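You operate a simulated robot arm through the tools that you are given. There is no shell and no other tool. Be economical: measure what you need, move in short steps, check, and stop when the job is done.

You run a simulated two-armed robot. Do the job below in one go: nothing can be reset, and whatever is moved stays where it is left.

Task
Bleed outlet 1 to zero and swing its cap aside.
Fine: open its drain, wait for its gauge, turn the cap free, swing it open, shut the drain again. Leave the other controls as they are.

Only the result counts: the job must be done as asked and must still hold three seconds after the hand-in. Knocking over, shifting, dropping, spilling or breaking anything else fails it. Lids that push on must go on centred and level and be pressed home; caps that screw on are set level and turned clockwise until they are tight.

Robot
Two 7-joint arms with two-finger parallel grippers on one trunk, on a base that drives. Base frame: it is fixed to the floor where the robot stands at the start and does not move with it; the origin is under the middle of the robot, x ahead of it, y to its left, z up. Lengths are in m, angles in degrees, forces in N, time in s.
The left shoulder is at the start at [0.055, 0.182, 1.169], the right one opposite. With the tool pointing down near the work surface each hand reaches from about 0.2 to 0.72 m from the robot's upright axis, wherever it stands, measured 20 degrees to its own side. Places, roughly: black handle [0.5, 0.4, 0.9]; blue pump handle [0.5, -0.1, 0.9]; green pump button [0.6, 1.3, 0.9]; intake cap [0.6, 0.1, 0.9]; intake cap arm [0.6, 0.1, 0.9]; left cap [0.3, 1, 0.8]; left cap arm [0.3, 1, 0.8]; left drain handle [0.5, 0.9, 0.8]; left grease cap [0.4, -0.2, 0.6]; middle cap [0.3, 0.5, 0.8]; middle cap arm [0.3, 0.6, 0.8]; middle drain handle [0.5, 0.8, 0.8]; open button [0.5, 1.3, 0.8]; orange handle [0.3, 0.4, 0.6]; pressure tap [0.7, -0.3, 0.9]; primer button [0.7, 0.1, 1.1]. Payload 3.91 kg a hand.
The tool frame of a hand sits at the grasp point between the pads (the TCP): z along the fingers, y along the line on which they close. The tips reach 0.03 m beyond it. The gripper opens to 0.11 m. The fingers are 0.02 m wide and 0.01 m thick; the gripper's body (0.048 by 0.112 m) begins 0.055 m behind the TCP.
Orientation is told as [roll, pitch, yaw] about the base's x, y, z axes, in that order, counted from this pose: with the fingers straight down and closing along the base's y, the tool's x points along the base's -x, its y along +y and its z along -z.

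Tools
- The arms move only by the tool step_arm. It takes "left_moves", "right_moves" or both (then of equal length, played together; a hand with none holds still); each is a list of rows, each a list of 7 numbers: the shift along the tool's x, y, z in m, then the turn, a rotation vector about the tool's x, y, z in rad, then the gripper command, from -1 (fully open) to 1 (shut), values between in proportion. In form: [[x, y, z, wx, wy, wz, fingers], ...]. A call has 1 to 10 rows; each row shifts and turns the commanded pose from where the row before left it, along the tool's axes as they then stand. Rows are played at 5 a second. More than 0.05 m and 8.6 degrees between two rows, or a gripper value outside its range, and nothing of the call is played. Where a pose cannot be reached the arm comes as near as it can. A force on the tool above 40 N (or 10 N above the force at the start of the call, whichever is more), or a blocked arm, ends the call early, and 0.2 s more pass. Each finger travels about 0.072 m/s and halts on what it meets, pressing with about 22 N; the grip force reading is that of the motor and also rises with nothing between the fingers. The clock runs only during rows and for 0.2 s after the last one: add rows that do not move to give the fingers time. It gives the time, the measured TCP pose, the force on the tool (base axes), the opening and the grip force at its end, in the units of the frame above (readings bear some noise), with the torque about the TCP (base axes, N m) and any sound that the robot's microphone picked up.
- Cameras (640 x 400 px; columns grow to the right, rows downward): "scene" is now at [0.1647, -0.0217, 1.3335]; the picture's right is [-0.32, -0.95, 0.00], its down [-0.79, 0.27, -0.55] and it looks along [0.52, -0.18, -0.83] (base axes); focal length 214 px, centre (320, 200). "left" rides on the left gripper at [0.072, -0.017, -0.103] in its tool frame; the picture's right is [0.23, 0.97, 0.00], its down [-0.76, 0.18, -0.62] and it looks along [-0.61, 0.14, 0.78] (tool axes); focal length 222 px, centre (320, 200). "right" rides on the right gripper at [0.072, 0.017, -0.103] in its tool frame; the picture's right is [-0.23, 0.97, 0.00], its down [-0.76, -0.18, -0.62] and it looks along [-0.61, -0.14, 0.78] (tool axes); focal length 222 px, centre (320, 200). There is no depth. A picture from a camera that has moved, and an enlarged one, comes with that camera's place and axes in the base frame and with its lens.
- grab_frame(camera): a new picture of that camera. It takes no simulated time.
- move_column(by): slides the trunk up (or, below 0, down) by that many m; the arms and the scene camera ride with it, the base frame stays. It gives what a move gives, with no picture.
- drive_base(legs): drives the robot by 1 to 6 legs, each [ahead, left, turn to the left] in m, m and degrees, along the robot's own axes; the way and the turn of a leg run together, so that a leg with both is an arc; at most 1.5 m and 180 degrees a leg. The arms and the cameras ride along, it lands a little off, and it stops where it bumps. It gives what a move gives.
- head_to(pan, tilt): turns the head with the scene camera to pan (to the left, within 80 degrees either way) and tilt (down, from -29 to 69), counted from straight ahead of the robot. It gives what a move gives.
- zoom(camera, box): a new picture of the part [left, top, right, bottom] of that camera's present view, enlarged. It takes no simulated time.
- close_job(): hands the job in; it is judged then, once.

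Work in short steps. Places have to be worked out from the pictures, the camera data and where the tool is seen: move nearer, look again, correct. Check each grasp and each placing, and mend what went wrong. You have 120 turns and 92 pictures in all, those below and enlarged ones among them. Open the grippers and draw the arms clear of the work before you hand the job in, unless the task says otherwise; then end with one line.

The tools are called as name(argument=value, ...) on one line, values as JSON. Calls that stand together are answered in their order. step_arm: Moves the arms, as the interface text tells. Its arguments: {"type":"object","properties":{"left_moves":{"type":"array","items":{"type":"array","items":{"type":"number"}}},"right_moves":{"type":"array","items":{"type":"array","items":{"type":"number"}}}},"required":[]} The other tools are called the same way: move_column (by) slides the trunk up or down; drive_base (legs) drives the base; head_to (pan, tilt) turns the head that bears the scene camera; grab_frame (camera) takes a picture; zoom (camera, box) takes an enlarged picture of a part of a camera's view; close_job () hands the job in.

At the start:

```text
t: 0.0
left_eef_pos: [0.3648, -0.0315, 1.1395]
left_tcp_rot: [0.1, 0.0, 0.1]
left_wrist_force: [0.2, 0.9, 0.3]
left_wrist_torque: [-0.01, -0.01, 0.0]
left_width: 0.11
left_finger_force: 0.1
right_eef_pos: [0.2832, -0.3752, 1.1366]
right_tcp_rot: [0.0, 0.0, 0.0]
right_wrist_force: [-0.5, -0.3, -0.1]
right_wrist_torque: [-0.01, 0.0, 0.02]
right_width: 0.11
right_finger_force: 0.0
trunk travel left (down, up): [-0.43, 0.084]
robot x, y, heading: [-0.0003, 0.0033, 0.1]
head pan, tilt: [-18.9, 56.6]
```

scene: 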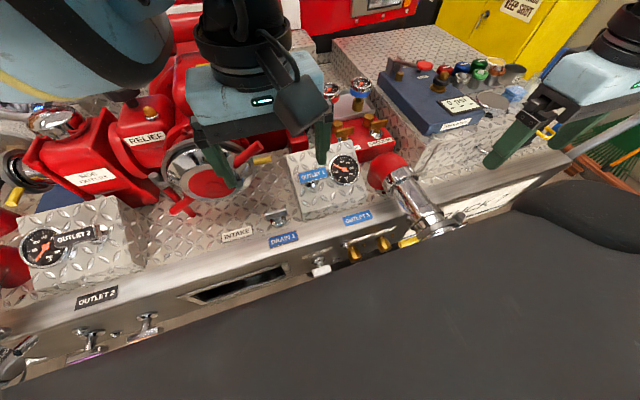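
right: 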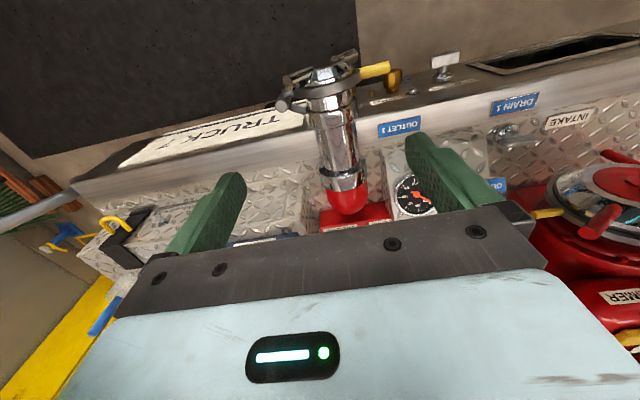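
left: 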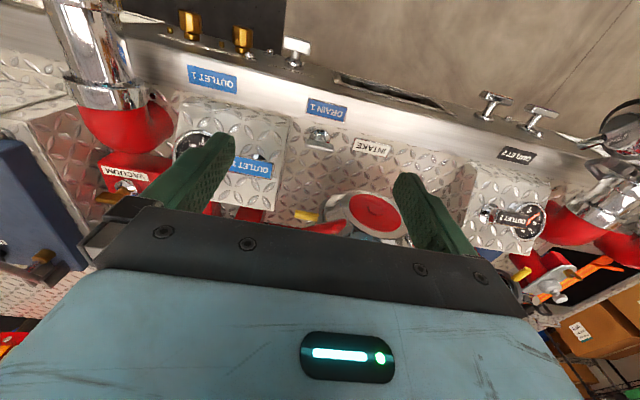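

I'll look closer at the outlet 1 area to identify the drain, gauge and cap.

zoom(camera="scene", box=[220, 130, 480, 290])

zoom(camera="right", box=[260, 30, 580, 230])

zoom(camera="left", box=[60, 0, 420, 225])

```text
2.46 times, centred on (350, 210) of scene
camera zoom: at [0.1647, -0.0217, 1.3335], right [-0.32, -0.95, 0.0], down [-0.79, 0.27, -0.55], along [0.52, -0.18, -0.83], focal length 528 px, centre (246, 175)
```

zoom: 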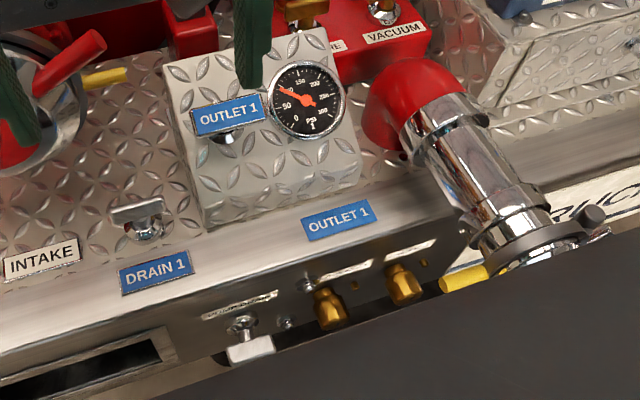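

```text
2.00 times, centred on (420, 130) of right
camera zoom: at [0.2112, -0.359, 1.2378], right [0.23, 0.97, 0.0], down [0.76, -0.18, 0.62], along [0.61, -0.14, -0.78], focal length 444 px, centre (120, 340)
```

zoom: 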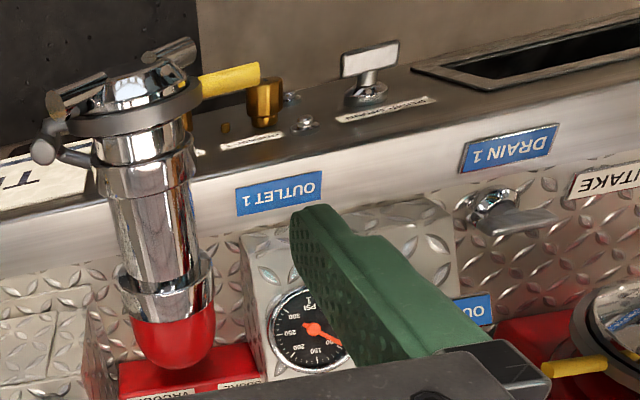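

```text
1.78 times, centred on (240, 112) of left
camera zoom: at [0.2921, -0.0489, 1.2435], right [-0.23, 0.97, 0.0], down [0.76, 0.18, 0.62], along [0.61, 0.14, -0.78], focal length 395 px, centre (462, 356)
```

zoom: 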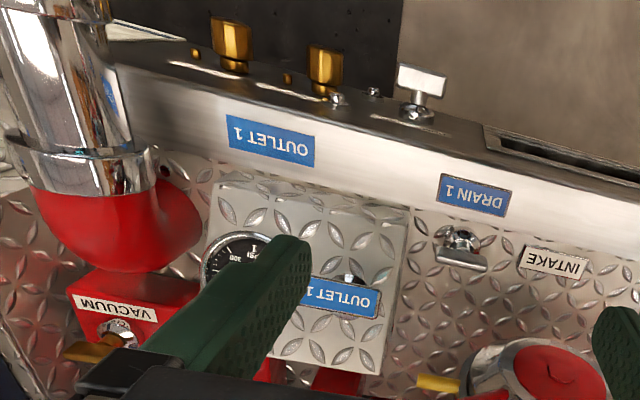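

The DRAIN 1 T-handle sits on the deck at roughly [0.475, -0.007, 0.807], bar along y. The outlet 1 gauge reads about 80 psi. I turn the left hand a quarter turn so it can close across the bar, and look at the front-panel handle's tag to rule it out.

step_arm(left_moves=[[0, 0, 0, 0, 0, 0.15, -1], [0, 0, 0, 0, 0, 0.15, -1], [0, 0, 0, 0, 0, 0.15, -1], [0, 0, 0, 0, 0, 0.15, -1], [0, 0, 0, 0, 0, 0.15, -1], [0, 0, 0, 0, 0, 0.15, -1], [0, 0, 0, 0, 0, 0.15, -1], [0, 0, 0, 0, 0, 0.15, -1], [0, 0, 0, 0, 0, 0.15, -1], [0, 0, 0, 0, 0, 0.15, -1]])

zoom(camera="scene", box=[270, 220, 370, 282])

```text
t: 2.2
left_eef_pos: [0.3632, -0.032, 1.1399]
left_tcp_rot: [-0.1, 0.0, -86.2]
left_wrist_force: [-0.2, 0.5, -0.4]
left_wrist_torque: [0.01, 0.0, -0.01]
left_width: 0.1097
left_finger_force: 0.1
right_eef_pos: [0.2842, -0.3756, 1.1353]
right_tcp_rot: [0.0, 0.0, 0.0]
right_wrist_force: [0.3, 0.2, -0.6]
right_wrist_torque: [0.0, 0.01, 0.0]
right_width: 0.1102
right_finger_force: 0.1
trunk travel left (down, up): [-0.43, 0.084]
robot x, y, heading: [-0.0022, 0.0008, -0.1]
head pan, tilt: [-18.9, 56.6]
```

```text
6.40 times, centred on (320, 251) of scene
camera zoom: at [0.1647, -0.0217, 1.3335], right [-0.32, -0.95, 0.0], down [-0.79, 0.27, -0.55], along [0.52, -0.18, -0.83], focal length 1373 px, centre (320, -126)
```

zoom: 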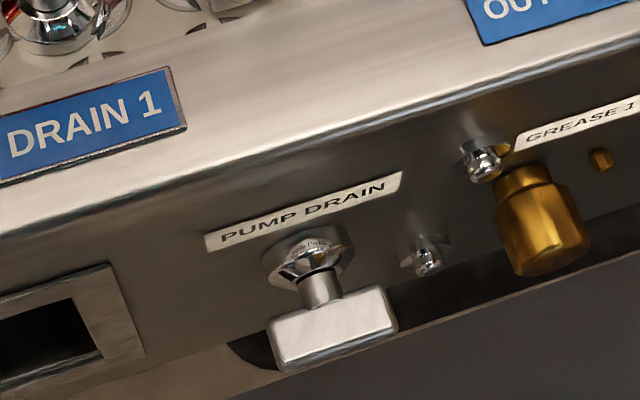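

That front one is PUMP DRAIN, so the deck T-handle is the right one. I move the left hand above it.

step_arm(left_moves=[[0.006, 0.028, -0.0, 0, 0, 0.035, -1], [0.006, 0.028, 0.02, 0, 0, 0.036, -1], [0.006, 0.028, 0.03, 0, 0, 0, -1], [0.006, 0.028, 0.03, 0, 0, 0, -1], [0, 0, 0.04, 0, 0, 0, -1], [0, 0, 0.03, 0, 0, 0, -1]])

grab_frame(camera="left")

grab_frame(camera="scene")

```text
t: 3.6
left_eef_pos: [0.3811, -0.0041, 1.0655]
left_tcp_rot: [0.1, 0.0, -89.5]
left_wrist_force: [0.2, 0.3, -0.3]
left_wrist_torque: [0.01, 0.0, -0.03]
left_width: 0.1102
left_finger_force: 0.0
left hand out of reach, approached as far as the arm can: row 2, 3, 4
right_eef_pos: [0.2834, -0.3752, 1.1362]
right_tcp_rot: [0.1, 0.0, 0.1]
right_wrist_force: [0.3, 0.6, 0.5]
right_wrist_torque: [0.0, -0.01, -0.05]
right_width: 0.1099
right_finger_force: 0.1
trunk travel left (down, up): [-0.43, 0.084]
robot x, y, heading: [-0.0005, 0.0009, 0.1]
head pan, tilt: [-18.9, 56.6]
```

```text
84 pictures are left
camera left: at [0.3638, 0.0686, 1.1699], right [0.97, 0.23, 0.0], down [0.18, -0.76, 0.62], along [0.15, -0.61, -0.78], focal length 222 px, centre (320, 200)
```

left: 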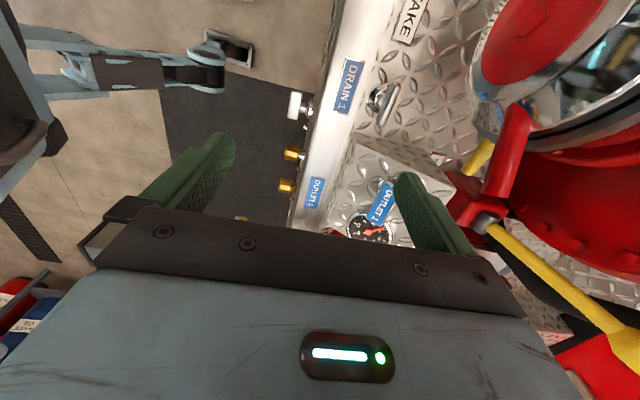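

```text
83 pictures are left
camera scene: at [0.1644, -0.0216, 1.3336], right [-0.32, -0.95, 0.0], down [-0.79, 0.27, -0.55], along [0.52, -0.18, -0.83], focal length 214 px, centre (320, 200)
```

scene: 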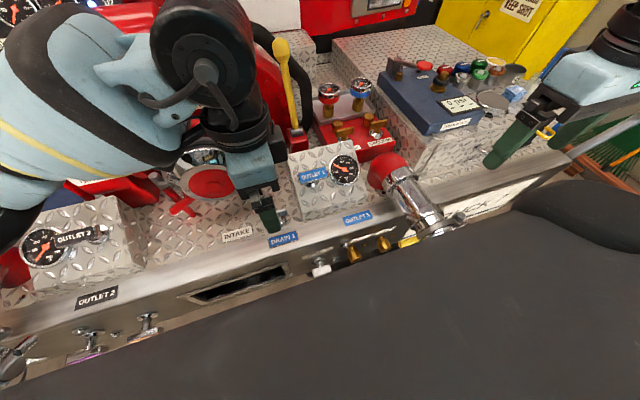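

The handle triangulates to about [0.48, -0.005, 0.807]. I was too high to reach forward, so I go down first and then forward.

step_arm(left_moves=[[0, 0, 0.04, 0, 0, 0, -1], [0, 0, 0.04, 0, 0, 0, -1], [0, 0, 0.04, 0, 0, 0, -1], [0, 0.02, 0.02, 0, 0, 0, -1], [0, 0.02, 0, 0, 0, 0, -1], [0, 0.02, 0, 0, 0, 0, -1], [0, 0.02, 0, 0, 0, 0, -1]])

grab_frame(camera="left")

```text
t: 5.2
left_eef_pos: [0.3799, -0.0018, 1.0575]
left_tcp_rot: [-0.1, 0.0, -89.7]
left_wrist_force: [-0.4, -0.2, -0.1]
left_wrist_torque: [0.04, 0.05, -0.03]
left_width: 0.11
left_finger_force: 0.0
left hand out of reach, approached as far as the arm can: row 1, 2, 3, 4, 5, 6, 7
right_eef_pos: [0.2833, -0.375, 1.1355]
right_tcp_rot: [0.0, 0.1, -0.1]
right_wrist_force: [-0.2, 0.0, -0.8]
right_wrist_torque: [0.03, 0.0, -0.05]
right_width: 0.1099
right_finger_force: 0.1
trunk travel left (down, up): [-0.43, 0.084]
robot x, y, heading: [0.0031, -0.0004, -0.1]
head pan, tilt: [-18.9, 56.6]
```

```text
82 pictures are left
camera left: at [0.3625, 0.0687, 1.1604], right [0.97, 0.23, 0.0], down [0.18, -0.76, 0.62], along [0.14, -0.61, -0.78], focal length 222 px, centre (320, 200)
```

left: 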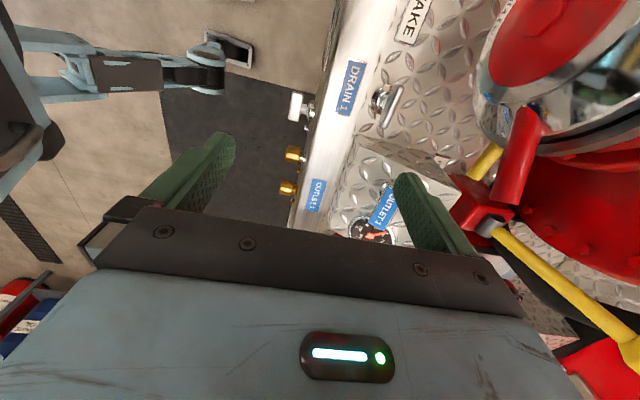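

Joint limits in this cross-body pose; driving the base right by about 0.25 m puts the drain in front of the left arm and the cap in front of the right one.

drive_base(legs=[[0, -0.25, 0]])

step_arm(left_moves=[[0.04, 0, 0, 0, 0, 0, -1], [0.04, 0, 0, 0, 0, 0, -1], [0.04, 0, 0, 0, 0, 0, -1], [0.04, 0, 0, 0, 0, 0, -1], [0.04, 0, 0, 0, 0, 0, -1], [0.04, 0, 0, 0, 0, 0, -1], [0, 0, 0.04, 0, 0, 0, -1], [0, 0, 0.04, 0, 0, 0, -1], [0, 0, 0.03, 0, 0, 0, -1]])

grab_frame(camera="scene")

grab_frame(camera="right")

```text
t: 8.0
left_eef_pos: [0.3788, -0.2528, 1.0563]
left_tcp_rot: [-0.1, 0.0, -89.7]
left_wrist_force: [-0.2, 0.3, 0.2]
left_wrist_torque: [-0.01, 0.04, -0.02]
left_width: 0.1102
left_finger_force: 0.1
right_eef_pos: [0.2842, -0.6253, 1.135]
right_tcp_rot: [0.1, 0.0, 0.2]
right_wrist_force: [-0.1, -1.2, -0.7]
right_wrist_torque: [-0.03, 0.0, 0.01]
right_width: 0.1098
right_finger_force: 0.0
trunk travel left (down, up): [-0.43, 0.084]
robot x, y, heading: [0.0013, -0.2526, 0.3]
head pan, tilt: [-18.9, 56.6]
```

```text
t: 10.0
left_eef_pos: [0.3723, -0.2101, 1.0469]
left_tcp_rot: [-0.1, -0.1, -89.5]
left_wrist_force: [0.3, 0.1, 0.1]
left_wrist_torque: [0.03, 0.04, 0.0]
left_width: 0.1097
left_finger_force: 0.0
left hand out of reach, approached as far as the arm can: row 1, 2, 3, 4, 5, 6, 7, 8, 9
right_eef_pos: [0.2824, -0.6251, 1.1351]
right_tcp_rot: [0.0, 0.0, 0.2]
right_wrist_force: [-0.1, -0.5, -0.6]
right_wrist_torque: [0.02, -0.02, 0.03]
right_width: 0.11
right_finger_force: 0.2
trunk travel left (down, up): [-0.43, 0.084]
robot x, y, heading: [-0.0006, -0.2501, 0.0]
head pan, tilt: [-18.9, 56.6]
```

```text
81 pictures are left
camera scene: at [0.1649, -0.2723, 1.3335], right [-0.32, -0.95, 0.0], down [-0.79, 0.27, -0.55], along [0.52, -0.18, -0.83], focal length 214 px, centre (320, 200)
```

scene: 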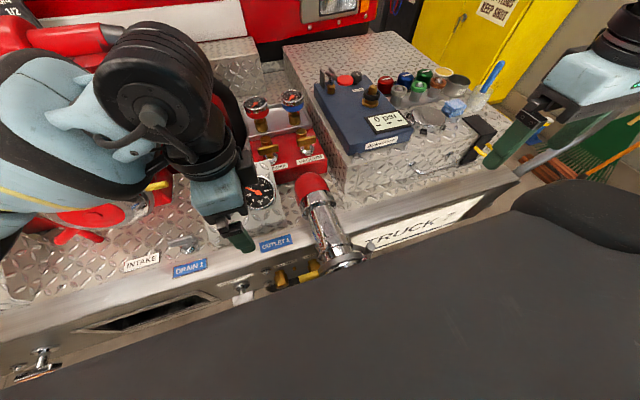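

```text
80 pictures are left
camera right: at [0.2118, -0.6095, 1.2378], right [0.23, 0.97, 0.0], down [0.76, -0.18, 0.62], along [0.61, -0.14, -0.78], focal length 222 px, centre (320, 200)
```

right: 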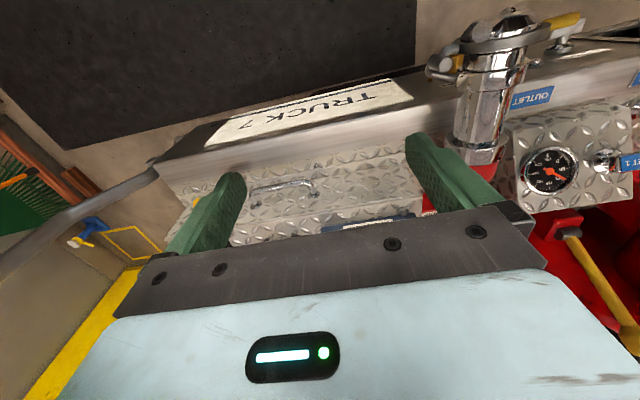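

The arm sits against a joint limit at this yaw. I rotate back, and then reposition near the drain before choosing a yaw.

step_arm(left_moves=[[0, 0, 0, 0, 0, -0.15, -1], [0, 0, 0, 0, 0, -0.15, -1], [0, 0, 0, 0, 0, -0.15, -1], [0, 0, 0, 0, 0, -0.15, -1], [0, 0, 0, 0, 0, -0.15, -1], [0, 0, 0, 0, 0, -0.15, -1], [0, 0, 0, 0, 0, -0.15, -1], [0, 0, 0, 0, 0, -0.15, -1], [0, 0, 0, 0, 0, -0.15, -1], [0, 0, 0, 0, 0, -0.15, -1]])

step_arm(left_moves=[[0, 0.04, 0, 0, 0, -0.07, -1], [0, 0.04, 0, 0, 0, 0, -1], [0, 0.04, 0, 0, 0, 0, -1], [0, 0.04, 0, 0, 0, 0, -1], [0, 0.045, 0, 0, 0, 0, -1], [-0.03, 0, 0, 0, 0, 0, -1], [-0.03, 0, 0.02, 0, 0, 0, -1], [-0.03, 0, 0.03, 0, 0, 0, -1], [-0.02, 0, 0.03, 0, 0, 0, -1]])

```text
t: 12.2
left_eef_pos: [0.3689, -0.2093, 1.0466]
left_tcp_rot: [0.1, 0.1, -3.6]
left_wrist_force: [0.9, 0.3, 0.1]
left_wrist_torque: [0.04, -0.01, -0.01]
left_width: 0.1103
left_finger_force: 0.1
right_eef_pos: [0.2832, -0.6245, 1.1349]
right_tcp_rot: [0.1, 0.1, 0.1]
right_wrist_force: [-0.4, -0.6, 0.0]
right_wrist_torque: [-0.01, 0.0, 0.0]
right_width: 0.11
right_finger_force: 0.0
trunk travel left (down, up): [-0.43, 0.084]
robot x, y, heading: [-0.0001, -0.2511, 0.1]
head pan, tilt: [-18.9, 56.6]
```

```text
t: 14.2
left_eef_pos: [0.4816, -0.0031, 0.9683]
left_tcp_rot: [0.0, 0.1, 0.2]
left_wrist_force: [-0.1, 0.5, -0.7]
left_wrist_torque: [0.01, 0.01, 0.03]
left_width: 0.1099
left_finger_force: 0.1
right_eef_pos: [0.2846, -0.6265, 1.1348]
right_tcp_rot: [0.0, -0.1, 0.1]
right_wrist_force: [0.3, -1.0, 0.4]
right_wrist_torque: [0.0, 0.0, 0.0]
right_width: 0.11
right_finger_force: 0.1
trunk travel left (down, up): [-0.43, 0.084]
robot x, y, heading: [-0.0003, -0.2462, 0.2]
head pan, tilt: [-18.9, 56.6]
```

Now directly above the drain. I rotate to yaw -90 here.

step_arm(left_moves=[[0, 0, 0, 0, 0, 0.15, -1], [0, 0, 0, 0, 0, 0.15, -1], [0, 0, 0, 0, 0, 0.15, -1], [0, 0, 0, 0, 0, 0.15, -1], [0, 0, 0, 0, 0, 0.15, -1], [0, 0, 0, 0, 0, 0.15, -1], [0, 0, 0, 0, 0, 0.15, -1], [0, 0, 0, 0, 0, 0.15, -1], [0, 0, 0, 0, 0, 0.15, -1], [0, 0, 0, 0, 0, 0.15, -1]])

grab_frame(camera="left")

```text
t: 16.4
left_eef_pos: [0.4653, -0.0072, 0.9731]
left_tcp_rot: [7.3, 0.9, -56.9]
left_wrist_force: [0.7, 0.3, 0.4]
left_wrist_torque: [0.01, -0.01, -0.02]
left_width: 0.1101
left_finger_force: 0.0
left hand out of reach, approached as far as the arm can: row 6, 7, 8, 9, 10
right_eef_pos: [0.2831, -0.6257, 1.1346]
right_tcp_rot: [0.0, -0.1, 0.1]
right_wrist_force: [0.2, 0.1, 0.8]
right_wrist_torque: [0.0, 0.01, 0.0]
right_width: 0.1098
right_finger_force: 0.0
trunk travel left (down, up): [-0.43, 0.084]
robot x, y, heading: [-0.0027, -0.2504, 0.1]
head pan, tilt: [-18.9, 56.6]
```

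```text
79 pictures are left
camera left: at [0.4013, 0.0367, 1.0755], right [0.69, 0.72, 0.13], down [0.5, -0.59, 0.63], along [0.53, -0.37, -0.77], focal length 222 px, centre (320, 200)
```

left: 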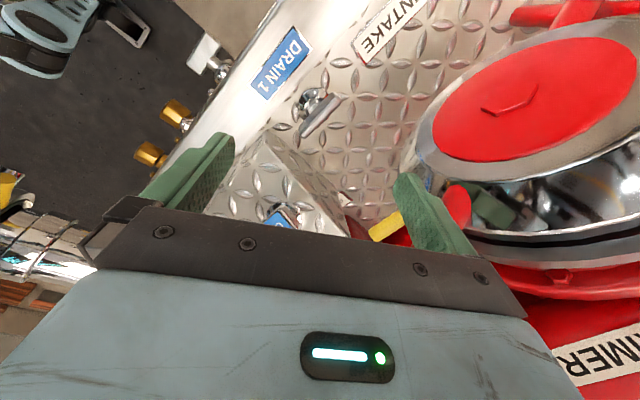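

Positive yaw may do better. First I look closely at the handle for direction marks.

zoom(camera="left", box=[270, 70, 366, 130])

step_arm(left_moves=[[0, 0, 0, 0, 0, -0.15, -1], [0, 0, 0, 0, 0, -0.15, -1], [0, 0, 0, 0, 0, -0.15, -1], [0, 0, 0, 0, 0, -0.15, -1], [0, 0, 0, 0, 0, -0.15, -1], [0, 0, 0, 0, 0, -0.15, -1], [0, 0, 0, 0, 0, -0.15, -1]])

```text
6.67 times, centred on (318, 100) of left
camera zoom: at [0.4013, 0.0367, 1.0755], right [0.69, 0.72, 0.13], down [0.5, -0.59, 0.63], along [0.53, -0.37, -0.77], focal length 1481 px, centre (333, 867)
```

zoom: 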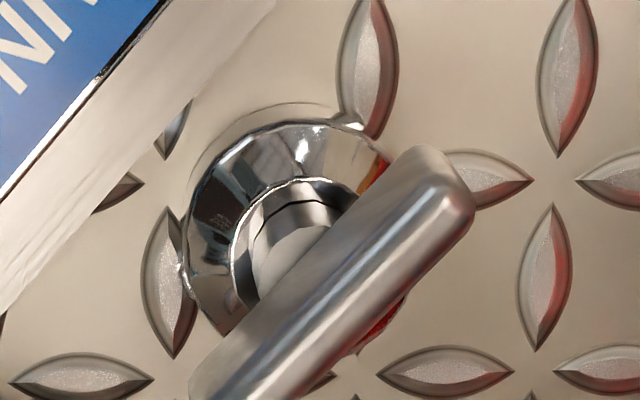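

```text
t: 18.0
left_eef_pos: [0.4664, -0.0059, 0.9731]
left_tcp_rot: [4.3, -6.0, 3.1]
left_wrist_force: [-0.1, 1.0, -0.6]
left_wrist_torque: [-0.05, 0.0, -0.05]
left_width: 0.1101
left_finger_force: 0.0
right_eef_pos: [0.2835, -0.6248, 1.1369]
right_tcp_rot: [0.0, 0.0, 0.1]
right_wrist_force: [0.9, 0.1, 0.9]
right_wrist_torque: [-0.01, -0.01, -0.02]
right_width: 0.1101
right_finger_force: 0.1
trunk travel left (down, up): [-0.43, 0.084]
robot x, y, heading: [-0.0008, -0.2511, 0.2]
head pan, tilt: [-18.9, 56.6]
```

Bezel may carry text; I level the hand and zoom tight on the collar.

step_arm(left_moves=[[0, 0, 0, 0.075, 0.105, 0.054, -1], [0, 0, 0, 0, 0, 0, -1]])

grab_frame(camera="left")

```text
t: 18.6
left_eef_pos: [0.4653, -0.0063, 0.9729]
left_tcp_rot: [0.1, 0.2, 0.0]
left_wrist_force: [0.0, 0.1, 0.2]
left_wrist_torque: [0.0, 0.03, 0.01]
left_width: 0.1101
left_finger_force: 0.1
right_eef_pos: [0.2836, -0.6247, 1.1353]
right_tcp_rot: [0.0, 0.1, 0.1]
right_wrist_force: [0.0, 0.0, -0.1]
right_wrist_torque: [-0.01, -0.04, -0.04]
right_width: 0.1098
right_finger_force: 0.0
trunk travel left (down, up): [-0.43, 0.084]
robot x, y, heading: [-0.0005, -0.2528, 0.3]
head pan, tilt: [-18.9, 56.6]
```

```text
77 pictures are left
camera left: at [0.3938, -0.0238, 1.077], right [-0.23, 0.97, 0.0], down [0.76, 0.18, 0.62], along [0.6, 0.14, -0.79], focal length 222 px, centre (320, 200)
```

left: 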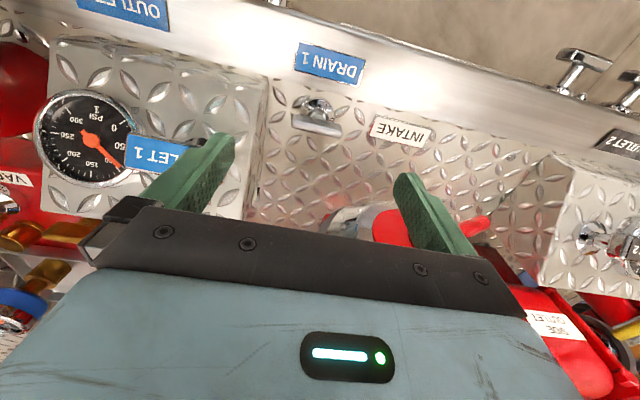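

zoom(camera="left", box=[285, 85, 349, 125])

```text
10.00 times, centred on (317, 105) of left
camera zoom: at [0.3938, -0.0238, 1.077], right [-0.23, 0.97, 0.0], down [0.76, 0.18, 0.62], along [0.6, 0.14, -0.79], focal length 2221 px, centre (350, 1150)
```

zoom: 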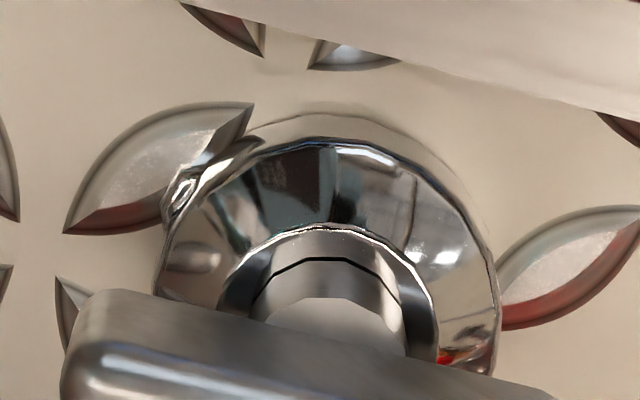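

No text. It looks like a T-handle in a bushing, so it may pull or turn. I test reaching yaw +90 so I can grip across the bar.

step_arm(left_moves=[[0, 0, 0, 0, 0, -0.15, -1], [0, 0, 0, 0, 0, -0.15, -1], [0, 0, 0, 0, 0, -0.15, -1], [0, 0, 0, 0, 0, -0.15, -1], [0, 0, 0, 0, 0, -0.15, -1], [0, 0, 0, 0, 0, -0.15, -1], [0, 0, 0, 0, 0, -0.15, -1], [0, 0, 0, 0, 0, -0.15, -1], [0, 0, 0, 0, 0, -0.15, -1], [0, 0, 0, 0, 0, -0.15, -1]])

grab_frame(camera="left")

```text
t: 20.8
left_eef_pos: [0.4656, -0.007, 0.9733]
left_tcp_rot: [0.3, -0.2, 86.1]
left_wrist_force: [-0.5, 0.4, 0.3]
left_wrist_torque: [0.0, -0.04, 0.0]
left_width: 0.11
left_finger_force: 0.1
right_eef_pos: [0.2836, -0.6251, 1.1348]
right_tcp_rot: [0.0, 0.0, 0.1]
right_wrist_force: [0.5, -0.3, 0.4]
right_wrist_torque: [0.03, -0.01, 0.0]
right_width: 0.1099
right_finger_force: 0.2
trunk travel left (down, up): [-0.43, 0.084]
robot x, y, heading: [0.0002, -0.252, -0.0]
head pan, tilt: [-18.9, 56.6]
```

```text
75 pictures are left
camera left: at [0.4781, -0.0802, 1.0764], right [-0.99, -0.16, 0.0], down [-0.12, 0.77, 0.63], along [-0.1, 0.62, -0.78], focal length 222 px, centre (320, 200)
```

left: 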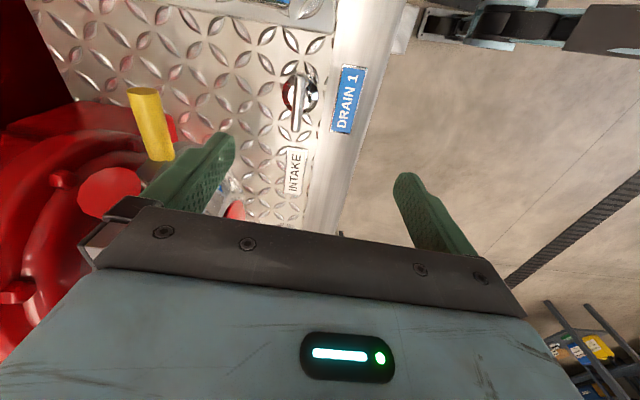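

Yaw +86 works. The gauge pod is close on the -y side where the gripper camera hangs, so I lean the hand's top 20° toward +y, centre over the +y half of the bar and descend part way.

step_arm(left_moves=[[-0.017, -0.019, 0, 0, 0, -0.07, -1], [0, 0, 0, 0, 0.117, 0, -1], [0, 0, 0, 0, 0.116, 0, -1], [0, 0, 0, 0, 0.116, 0, -1], [-0.0137, 0, 0.0376, 0, 0, 0, -0.4], [-0.0137, 0, 0.0376, 0, 0, 0, -0.4], [-0.01, 0, 0.028, 0, 0, 0, -0.4]])

grab_frame(camera="left")

grab_frame(camera="scene")

```text
t: 21.5
left_eef_pos: [0.4769, 0.0051, 0.9741]
left_tcp_rot: [0.6, 7.2, 89.0]
left_wrist_force: [-30.2, -9.1, 7.0]
left_wrist_torque: [0.13, -1.13, -0.42]
left_width: 0.0946
left_finger_force: 0.0
right_eef_pos: [0.2793, -0.6254, 1.135]
right_tcp_rot: [-0.1, -0.3, 0.1]
right_wrist_force: [-0.5, -0.3, 0.7]
right_wrist_torque: [-0.02, -0.03, 0.0]
right_width: 0.1102
right_finger_force: 0.0
trunk travel left (down, up): [-0.43, 0.084]
robot x, y, heading: [-0.0006, -0.2539, 0.4]
head pan, tilt: [-18.9, 56.6]
stopped in row 3 (left hand): the force on the tool passed its limit at 41 N (the readings are from after the stop); the commanded pose is now the measured one
```

```text
74 pictures are left
camera left: at [0.4948, -0.055, 1.0865], right [-0.98, -0.21, 0.04], down [-0.16, 0.84, 0.52], along [-0.14, 0.51, -0.85], focal length 222 px, centre (320, 200)
```

left: 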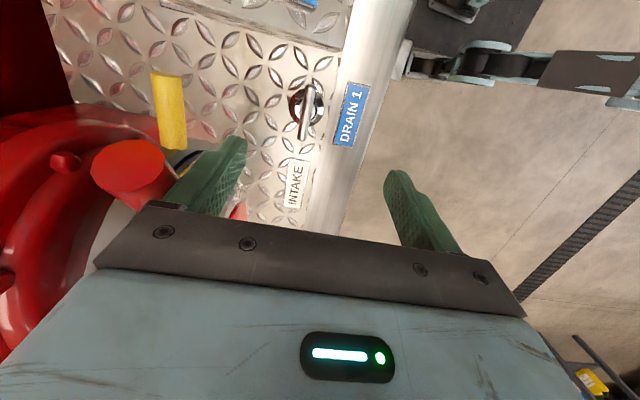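

```text
73 pictures are left
camera scene: at [0.1598, -0.2731, 1.3341], right [-0.32, -0.95, 0.0], down [-0.79, 0.27, -0.55], along [0.52, -0.18, -0.83], focal length 214 px, centre (320, 200)
```

scene: 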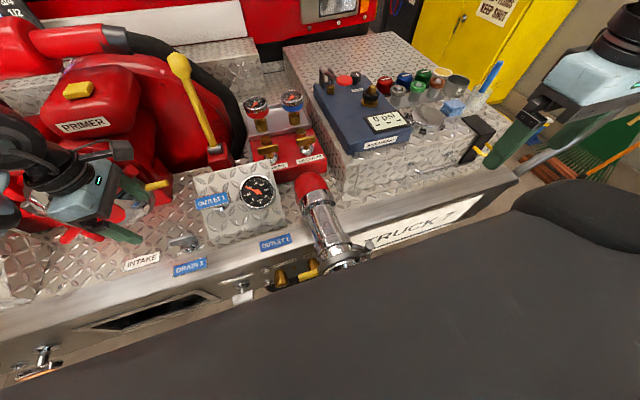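

The lean touched something on the +x side. I zoom in on it before backing off.

zoom(camera="scene", box=[20, 110, 260, 260])

step_arm(left_moves=[[0, 0.02, 0, 0, -0.12, 0, -0.4], [0, 0, -0.04, 0, 0, 0, -0.4], [0, 0, -0.02, 0, 0, 0, -0.4]])

zoom(camera="scene", box=[20, 110, 260, 260])

```text
2.67 times, centred on (140, 185) of scene
camera zoom: at [0.1598, -0.2731, 1.3341], right [-0.32, -0.95, 0.0], down [-0.79, 0.27, -0.55], along [0.52, -0.18, -0.83], focal length 572 px, centre (800, 240)
```

zoom: 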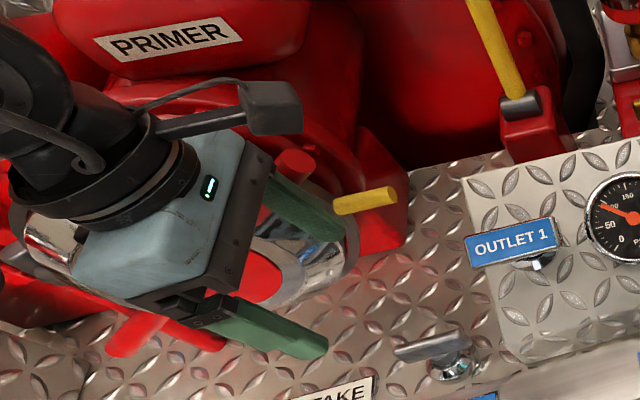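

```text
t: 22.3
left_eef_pos: [0.4644, 0.0072, 1.0326]
left_tcp_rot: [0.6, 0.2, 89.6]
left_wrist_force: [0.2, 0.2, 0.8]
left_wrist_torque: [0.02, 0.0, -0.02]
left_width: 0.0771
left_finger_force: 0.1
right_eef_pos: [0.2835, -0.6253, 1.1357]
right_tcp_rot: [0.0, 0.0, 0.1]
right_wrist_force: [0.2, -0.1, -0.6]
right_wrist_torque: [-0.01, 0.0, 0.01]
right_width: 0.1103
right_finger_force: 0.0
trunk travel left (down, up): [-0.43, 0.084]
robot x, y, heading: [0.0018, -0.2532, 0.1]
head pan, tilt: [-18.9, 56.6]
```

```text
2.67 times, centred on (140, 185) of scene
camera zoom: at [0.1644, -0.2727, 1.3335], right [-0.32, -0.95, 0.0], down [-0.79, 0.27, -0.55], along [0.52, -0.18, -0.83], focal length 572 px, centre (800, 240)
```

zoom: 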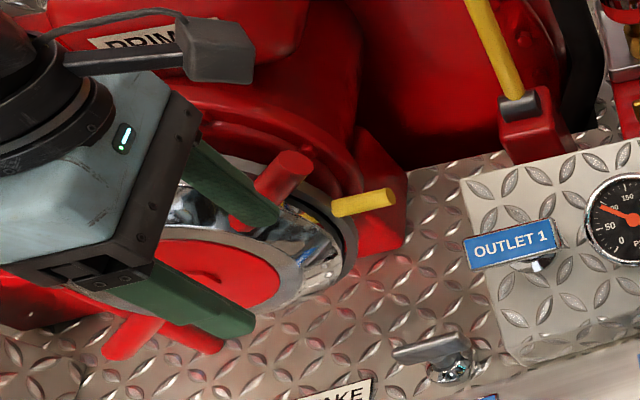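

The red intake lug at about [0.56, 0, 1.0] was what the wide-open +x finger touched; it hasn't moved. With a narrow opening and only a slight lean I can pass between it and the pod.

step_arm(left_moves=[[-0.005, -0.01, 0, 0, 0.07, 0, 0.15], [0, -0.01, 0, 0, 0.07, 0, 0.15], [0, 0, 0, 0, 0, 0, 0.15], [-0.0056, 0, 0.04, 0, 0, 0, 0.15], [-0.0056, 0, 0.04, 0, 0, 0, 0.15], [-0.0056, 0, 0.04, 0, 0, 0, 0.15], [-0.0042, 0, 0.03, 0, 0, 0, 0.15]])

grab_frame(camera="left")

zoom(camera="scene", box=[80, 130, 320, 280])

```text
t: 23.9
left_eef_pos: [0.4809, 0.0106, 0.8821]
left_tcp_rot: [0.4, 8.2, 89.6]
left_wrist_force: [1.0, -0.5, 0.9]
left_wrist_torque: [0.01, 0.02, -0.01]
left_width: 0.0467
left_finger_force: 0.0
right_eef_pos: [0.2839, -0.6246, 1.1352]
right_tcp_rot: [0.0, 0.0, 0.0]
right_wrist_force: [0.1, 0.2, -1.4]
right_wrist_torque: [0.01, -0.01, 0.01]
right_width: 0.11
right_finger_force: 0.0
trunk travel left (down, up): [-0.43, 0.084]
robot x, y, heading: [-0.0018, -0.2479, 0.3]
head pan, tilt: [-18.9, 56.6]
```

```text
70 pictures are left
camera left: at [0.4986, -0.046, 0.9954], right [-0.98, -0.22, 0.04], down [-0.17, 0.84, 0.51], along [-0.14, 0.49, -0.86], focal length 222 px, centre (320, 200)
```

left: 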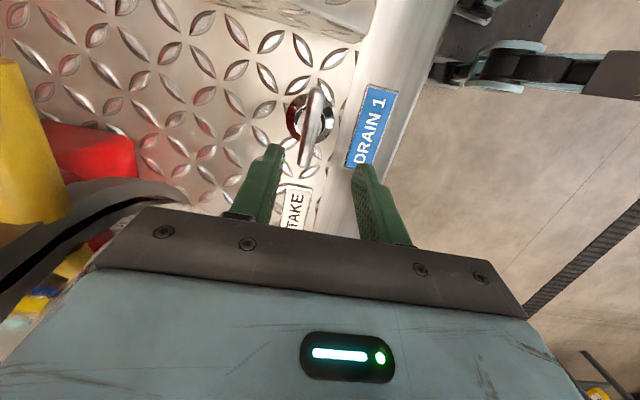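

```text
2.67 times, centred on (200, 205) of scene
camera zoom: at [0.1642, -0.2727, 1.3335], right [-0.32, -0.95, 0.0], down [-0.79, 0.27, -0.55], along [0.52, -0.18, -0.83], focal length 572 px, centre (640, 187)
```

zoom: 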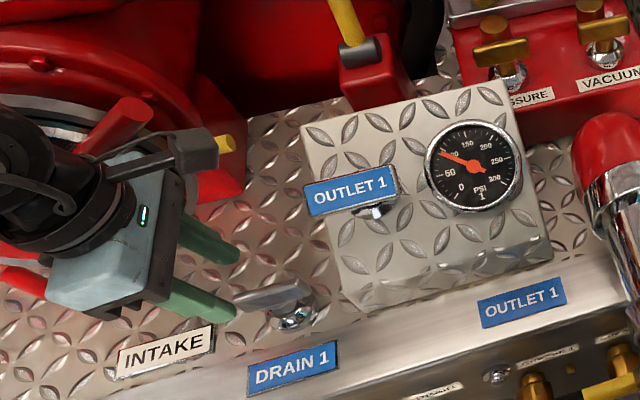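

Aligned: the bar spans y -0.034..0.026 at x≈0.486. I descend between and check again.

step_arm(left_moves=[[-0.003, -0.004, 0.02, 0, 0, 0, 0.15], [-0.003, 0, 0.02, 0, 0, 0, 0.15], [-0.002, 0, 0.015, 0, 0, 0, 0.15], [0, 0, 0, 0, 0, 0, 0.15]])

grab_frame(camera="left")

zoom(camera="scene", box=[120, 190, 260, 278])

```text
t: 24.9
left_eef_pos: [0.4811, 0.0089, 0.8275]
left_tcp_rot: [0.5, 8.1, 89.6]
left_wrist_force: [-18.7, -9.9, 3.6]
left_wrist_torque: [1.11, -1.97, 0.12]
left_width: 0.0468
left_finger_force: 0.1
right_eef_pos: [0.2824, -0.6277, 1.1357]
right_tcp_rot: [0.1, 0.0, 0.0]
right_wrist_force: [-0.3, 0.0, -0.3]
right_wrist_torque: [0.01, -0.02, 0.02]
right_width: 0.1101
right_finger_force: 0.1
trunk travel left (down, up): [-0.43, 0.084]
robot x, y, heading: [-0.0019, -0.2501, -0.2]
head pan, tilt: [-18.9, 56.6]
```

```text
68 pictures are left
camera left: at [0.5002, -0.0481, 0.9396], right [-0.98, -0.21, 0.04], down [-0.16, 0.84, 0.51], along [-0.14, 0.49, -0.86], focal length 222 px, centre (320, 200)
```

left: 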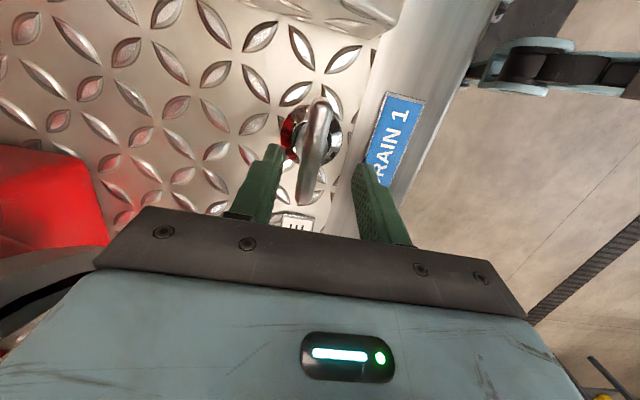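

```text
4.55 times, centred on (190, 234) of scene
camera zoom: at [0.1614, -0.2743, 1.3337], right [-0.32, -0.95, 0.0], down [-0.79, 0.27, -0.55], along [0.52, -0.18, -0.83], focal length 975 px, centre (911, 46)
```

zoom: 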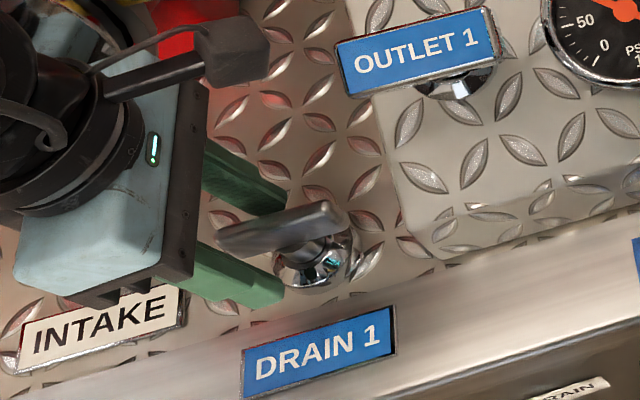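

There's light contact on the +x side (intake rim), so I ease back 4 mm and close on the bar.

step_arm(left_moves=[[0.004, 0.004, 0, 0, 0, 0, 0.15], [0.003, 0.001, 0.003, 0, 0, 0, 0.15], [0, 0, 0, 0, 0, 0, 0.7], [0, 0, 0, 0, 0, 0, 1], [0, 0, 0, 0, 0, 0, 1]])

zoom(camera="scene", box=[120, 190, 260, 278])

```text
t: 26.1
left_eef_pos: [0.4851, 0.0066, 0.8248]
left_tcp_rot: [-0.1, 8.2, 89.7]
left_wrist_force: [32.7, 3.1, 1.8]
left_wrist_torque: [0.14, -1.68, 0.76]
left_width: 0.0185
left_finger_force: 21.4
right_eef_pos: [0.2855, -0.6252, 1.1345]
right_tcp_rot: [0.0, 0.0, 0.0]
right_wrist_force: [-0.8, -0.9, 0.3]
right_wrist_torque: [-0.01, 0.01, 0.02]
right_width: 0.1098
right_finger_force: 0.0
trunk travel left (down, up): [-0.43, 0.084]
robot x, y, heading: [-0.0034, -0.25, 0.1]
head pan, tilt: [-18.9, 56.6]
```

```text
4.55 times, centred on (190, 234) of scene
camera zoom: at [0.1676, -0.2725, 1.3333], right [-0.32, -0.95, 0.0], down [-0.79, 0.27, -0.55], along [0.52, -0.18, -0.84], focal length 975 px, centre (911, 46)
```

zoom: 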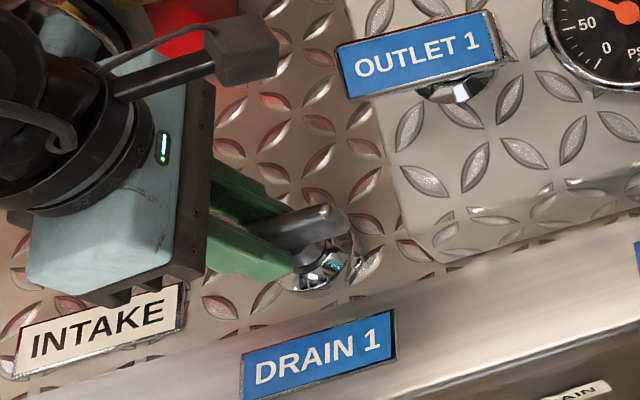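

The bar is gripped. I relieve the side load and try a small counter-clockwise turn, watching the torque.

step_arm(left_moves=[[0, -0.005, 0, 0, 0, 0, 1], [0, 0, 0, 0, 0, 0, 1]])

step_arm(left_moves=[[0, 0.0014, 0, 0.018, 0, -0.13, 1], [0, 0.0014, 0, 0.018, 0, -0.13, 1]])

zoom(camera="scene", box=[120, 160, 300, 278])

```text
t: 26.7
left_eef_pos: [0.4861, 0.0061, 0.826]
left_tcp_rot: [0.0, 8.1, 89.7]
left_wrist_force: [10.8, 7.5, 9.7]
left_wrist_torque: [0.08, -4.12, 1.48]
left_width: 0.0186
left_finger_force: 22.1
right_eef_pos: [0.2839, -0.6248, 1.1363]
right_tcp_rot: [0.0, 0.0, 0.0]
right_wrist_force: [0.1, 0.1, -0.4]
right_wrist_torque: [0.01, 0.02, 0.04]
right_width: 0.11
right_finger_force: 0.1
trunk travel left (down, up): [-0.43, 0.084]
robot x, y, heading: [0.0005, -0.2526, 0.0]
head pan, tilt: [-18.9, 56.6]
```

```text
t: 27.3
left_eef_pos: [0.4884, 0.0029, 0.8267]
left_tcp_rot: [0.1, 8.3, 104.7]
left_wrist_force: [35.3, -6.5, 8.5]
left_wrist_torque: [0.57, -0.57, 0.12]
left_width: 0.0117
left_finger_force: 45.1
right_eef_pos: [0.2844, -0.6275, 1.1346]
right_tcp_rot: [0.0, 0.2, 0.0]
right_wrist_force: [-0.4, -0.4, 0.0]
right_wrist_torque: [-0.02, -0.01, 0.0]
right_width: 0.1098
right_finger_force: 0.0
trunk travel left (down, up): [-0.43, 0.084]
robot x, y, heading: [0.0005, -0.2524, 0.1]
head pan, tilt: [-18.9, 56.6]
```

```text
3.39 times, centred on (210, 219) of scene
camera zoom: at [0.1675, -0.2743, 1.3331], right [-0.32, -0.95, 0.0], down [-0.79, 0.27, -0.55], along [0.52, -0.18, -0.84], focal length 727 px, centre (693, 136)
```

zoom: 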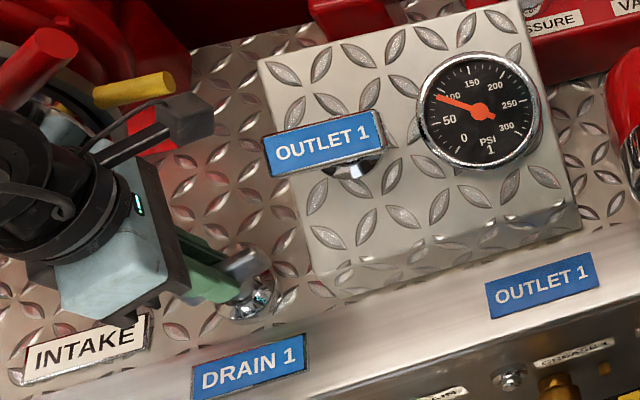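

Width dropped to 0.0117 and torque fell off; I need to see whether the bar turned or the pads just aligned with it.

zoom(camera="scene", box=[160, 210, 224, 250])

grab_frame(camera="left")

```text
10.00 times, centred on (192, 230) of scene
camera zoom: at [0.1675, -0.2743, 1.3331], right [-0.32, -0.95, 0.0], down [-0.79, 0.27, -0.55], along [0.52, -0.18, -0.84], focal length 2145 px, centre (1600, -100)
```

zoom: 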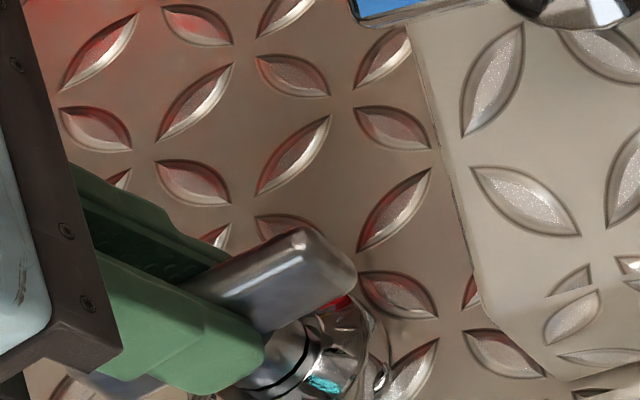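

```text
63 pictures are left
camera left: at [0.5195, -0.0486, 0.9392], right [-0.89, -0.46, 0.03], down [-0.39, 0.77, 0.51], along [-0.26, 0.43, -0.86], focal length 222 px, centre (320, 200)
```

left: 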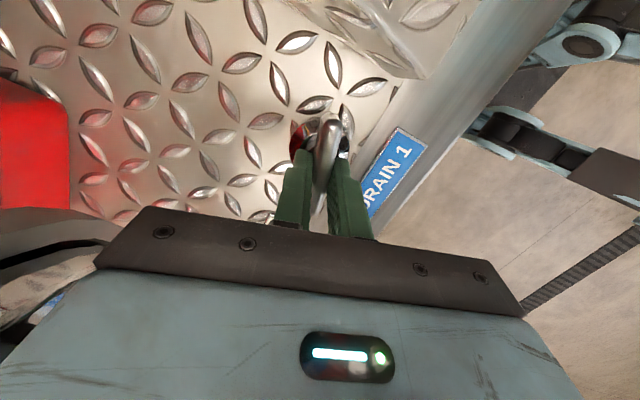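

The bar did follow the hand counter-clockwise. I continue turning that way in small steps.

step_arm(left_moves=[[0, -0.002, 0, 0.02, 0, -0.14, 1], [0, 0.0013, 0, 0.02, 0, -0.14, 1], [0, 0.0013, 0, 0.02, 0, -0.14, 1]])

zoom(camera="scene", box=[120, 150, 310, 275])

```text
t: 28.1
left_eef_pos: [0.487, 0.0014, 0.8259]
left_tcp_rot: [0.4, 8.3, 129.1]
left_wrist_force: [29.9, -12.3, 6.1]
left_wrist_torque: [-0.15, -1.5, 0.07]
left_width: 0.0117
left_finger_force: 45.2
right_eef_pos: [0.2859, -0.6273, 1.1346]
right_tcp_rot: [0.1, 0.1, 0.1]
right_wrist_force: [-0.4, 0.1, 0.6]
right_wrist_torque: [0.04, -0.02, -0.02]
right_width: 0.11
right_finger_force: 0.0
trunk travel left (down, up): [-0.43, 0.084]
robot x, y, heading: [-0.0002, -0.255, -0.0]
head pan, tilt: [-18.9, 56.6]
```

```text
3.20 times, centred on (215, 212) of scene
camera zoom: at [0.1667, -0.2744, 1.3332], right [-0.32, -0.95, 0.0], down [-0.79, 0.27, -0.55], along [0.52, -0.18, -0.84], focal length 686 px, centre (656, 160)
```

zoom: 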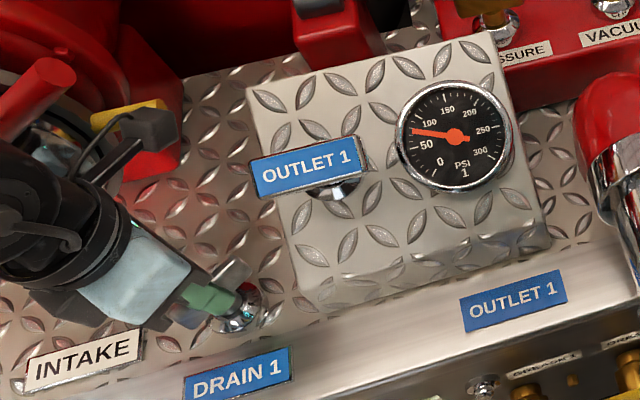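

The needle is starting to fall, so counter-clockwise opens it. I continue to the full quarter turn, relieving the side load.

step_arm(left_moves=[[0.003, 0.0013, 0, 0.02, 0, -0.14, 1], [0, 0.0013, 0, 0.02, 0, -0.14, 1], [0, 0.0013, 0, 0.02, 0, -0.14, 1]])

zoom(camera="scene", box=[120, 150, 310, 275])

```text
t: 28.9
left_eef_pos: [0.4856, -0.0013, 0.8256]
left_tcp_rot: [0.1, 8.0, 153.5]
left_wrist_force: [22.7, 3.4, 12.4]
left_wrist_torque: [0.03, -1.05, 0.09]
left_width: 0.0119
left_finger_force: 45.0
right_eef_pos: [0.2845, -0.6255, 1.136]
right_tcp_rot: [-0.1, 0.1, 0.0]
right_wrist_force: [0.2, -0.1, -0.9]
right_wrist_torque: [-0.02, 0.0, 0.0]
right_width: 0.1099
right_finger_force: 0.2
trunk travel left (down, up): [-0.43, 0.084]
robot x, y, heading: [-0.0022, -0.2493, 0.2]
head pan, tilt: [-18.9, 56.6]
```

```text
3.20 times, centred on (215, 212) of scene
camera zoom: at [0.1657, -0.2726, 1.3334], right [-0.32, -0.95, 0.0], down [-0.79, 0.27, -0.55], along [0.52, -0.18, -0.84], focal length 686 px, centre (656, 160)
```

zoom: 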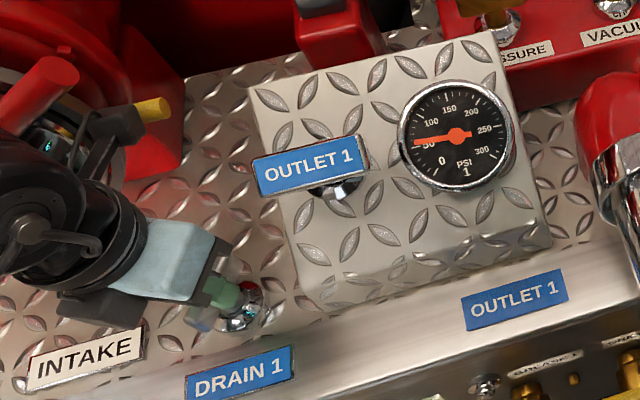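

Pressure keeps dropping. One more bit of turn, then I hold and wait.

step_arm(left_moves=[[0.002, 0.0013, 0, 0.02, 0, -0.14, 1], [0.0, 0.0013, 0, 0.02, 0, -0.14, 1], [0, 0, 0, 0, 0, 0, 1], [0, 0, 0, 0, 0, 0, 1], [0, 0, 0, 0, 0, 0, 1], [0, 0, 0, 0, 0, 0, 1], [0, 0, 0, 0, 0, 0, 1], [0, 0, 0, 0, 0, 0, 1], [0, 0, 0, 0, 0, 0, 1], [0, 0, 0, 0, 0, 0, 1]])

zoom(camera="scene", box=[120, 150, 310, 275])

```text
t: 31.1
left_eef_pos: [0.4839, -0.0017, 0.8252]
left_tcp_rot: [0.0, 7.9, 169.5]
left_wrist_force: [14.3, 23.8, 20.3]
left_wrist_torque: [0.7, 1.06, 0.12]
left_width: 0.0118
left_finger_force: 44.8
right_eef_pos: [0.2833, -0.6242, 1.1362]
right_tcp_rot: [-0.1, 0.0, 0.2]
right_wrist_force: [-0.3, -0.6, -0.2]
right_wrist_torque: [0.04, 0.0, -0.03]
right_width: 0.11
right_finger_force: 0.0
trunk travel left (down, up): [-0.43, 0.084]
robot x, y, heading: [0.0023, -0.2557, -0.1]
head pan, tilt: [-18.9, 56.6]
```

```text
3.20 times, centred on (215, 212) of scene
camera zoom: at [0.1644, -0.2708, 1.3336], right [-0.32, -0.95, 0.0], down [-0.79, 0.27, -0.55], along [0.52, -0.18, -0.83], focal length 686 px, centre (656, 160)
```

zoom: 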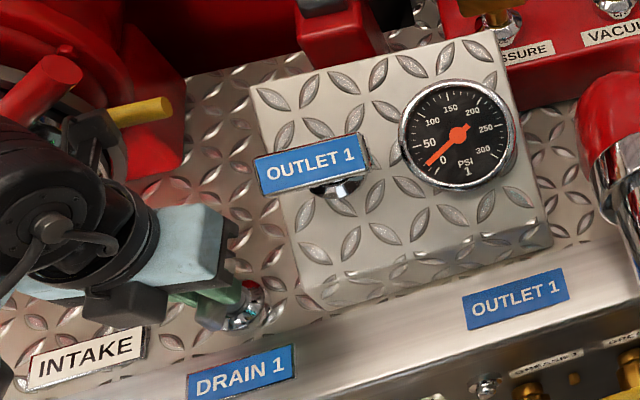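

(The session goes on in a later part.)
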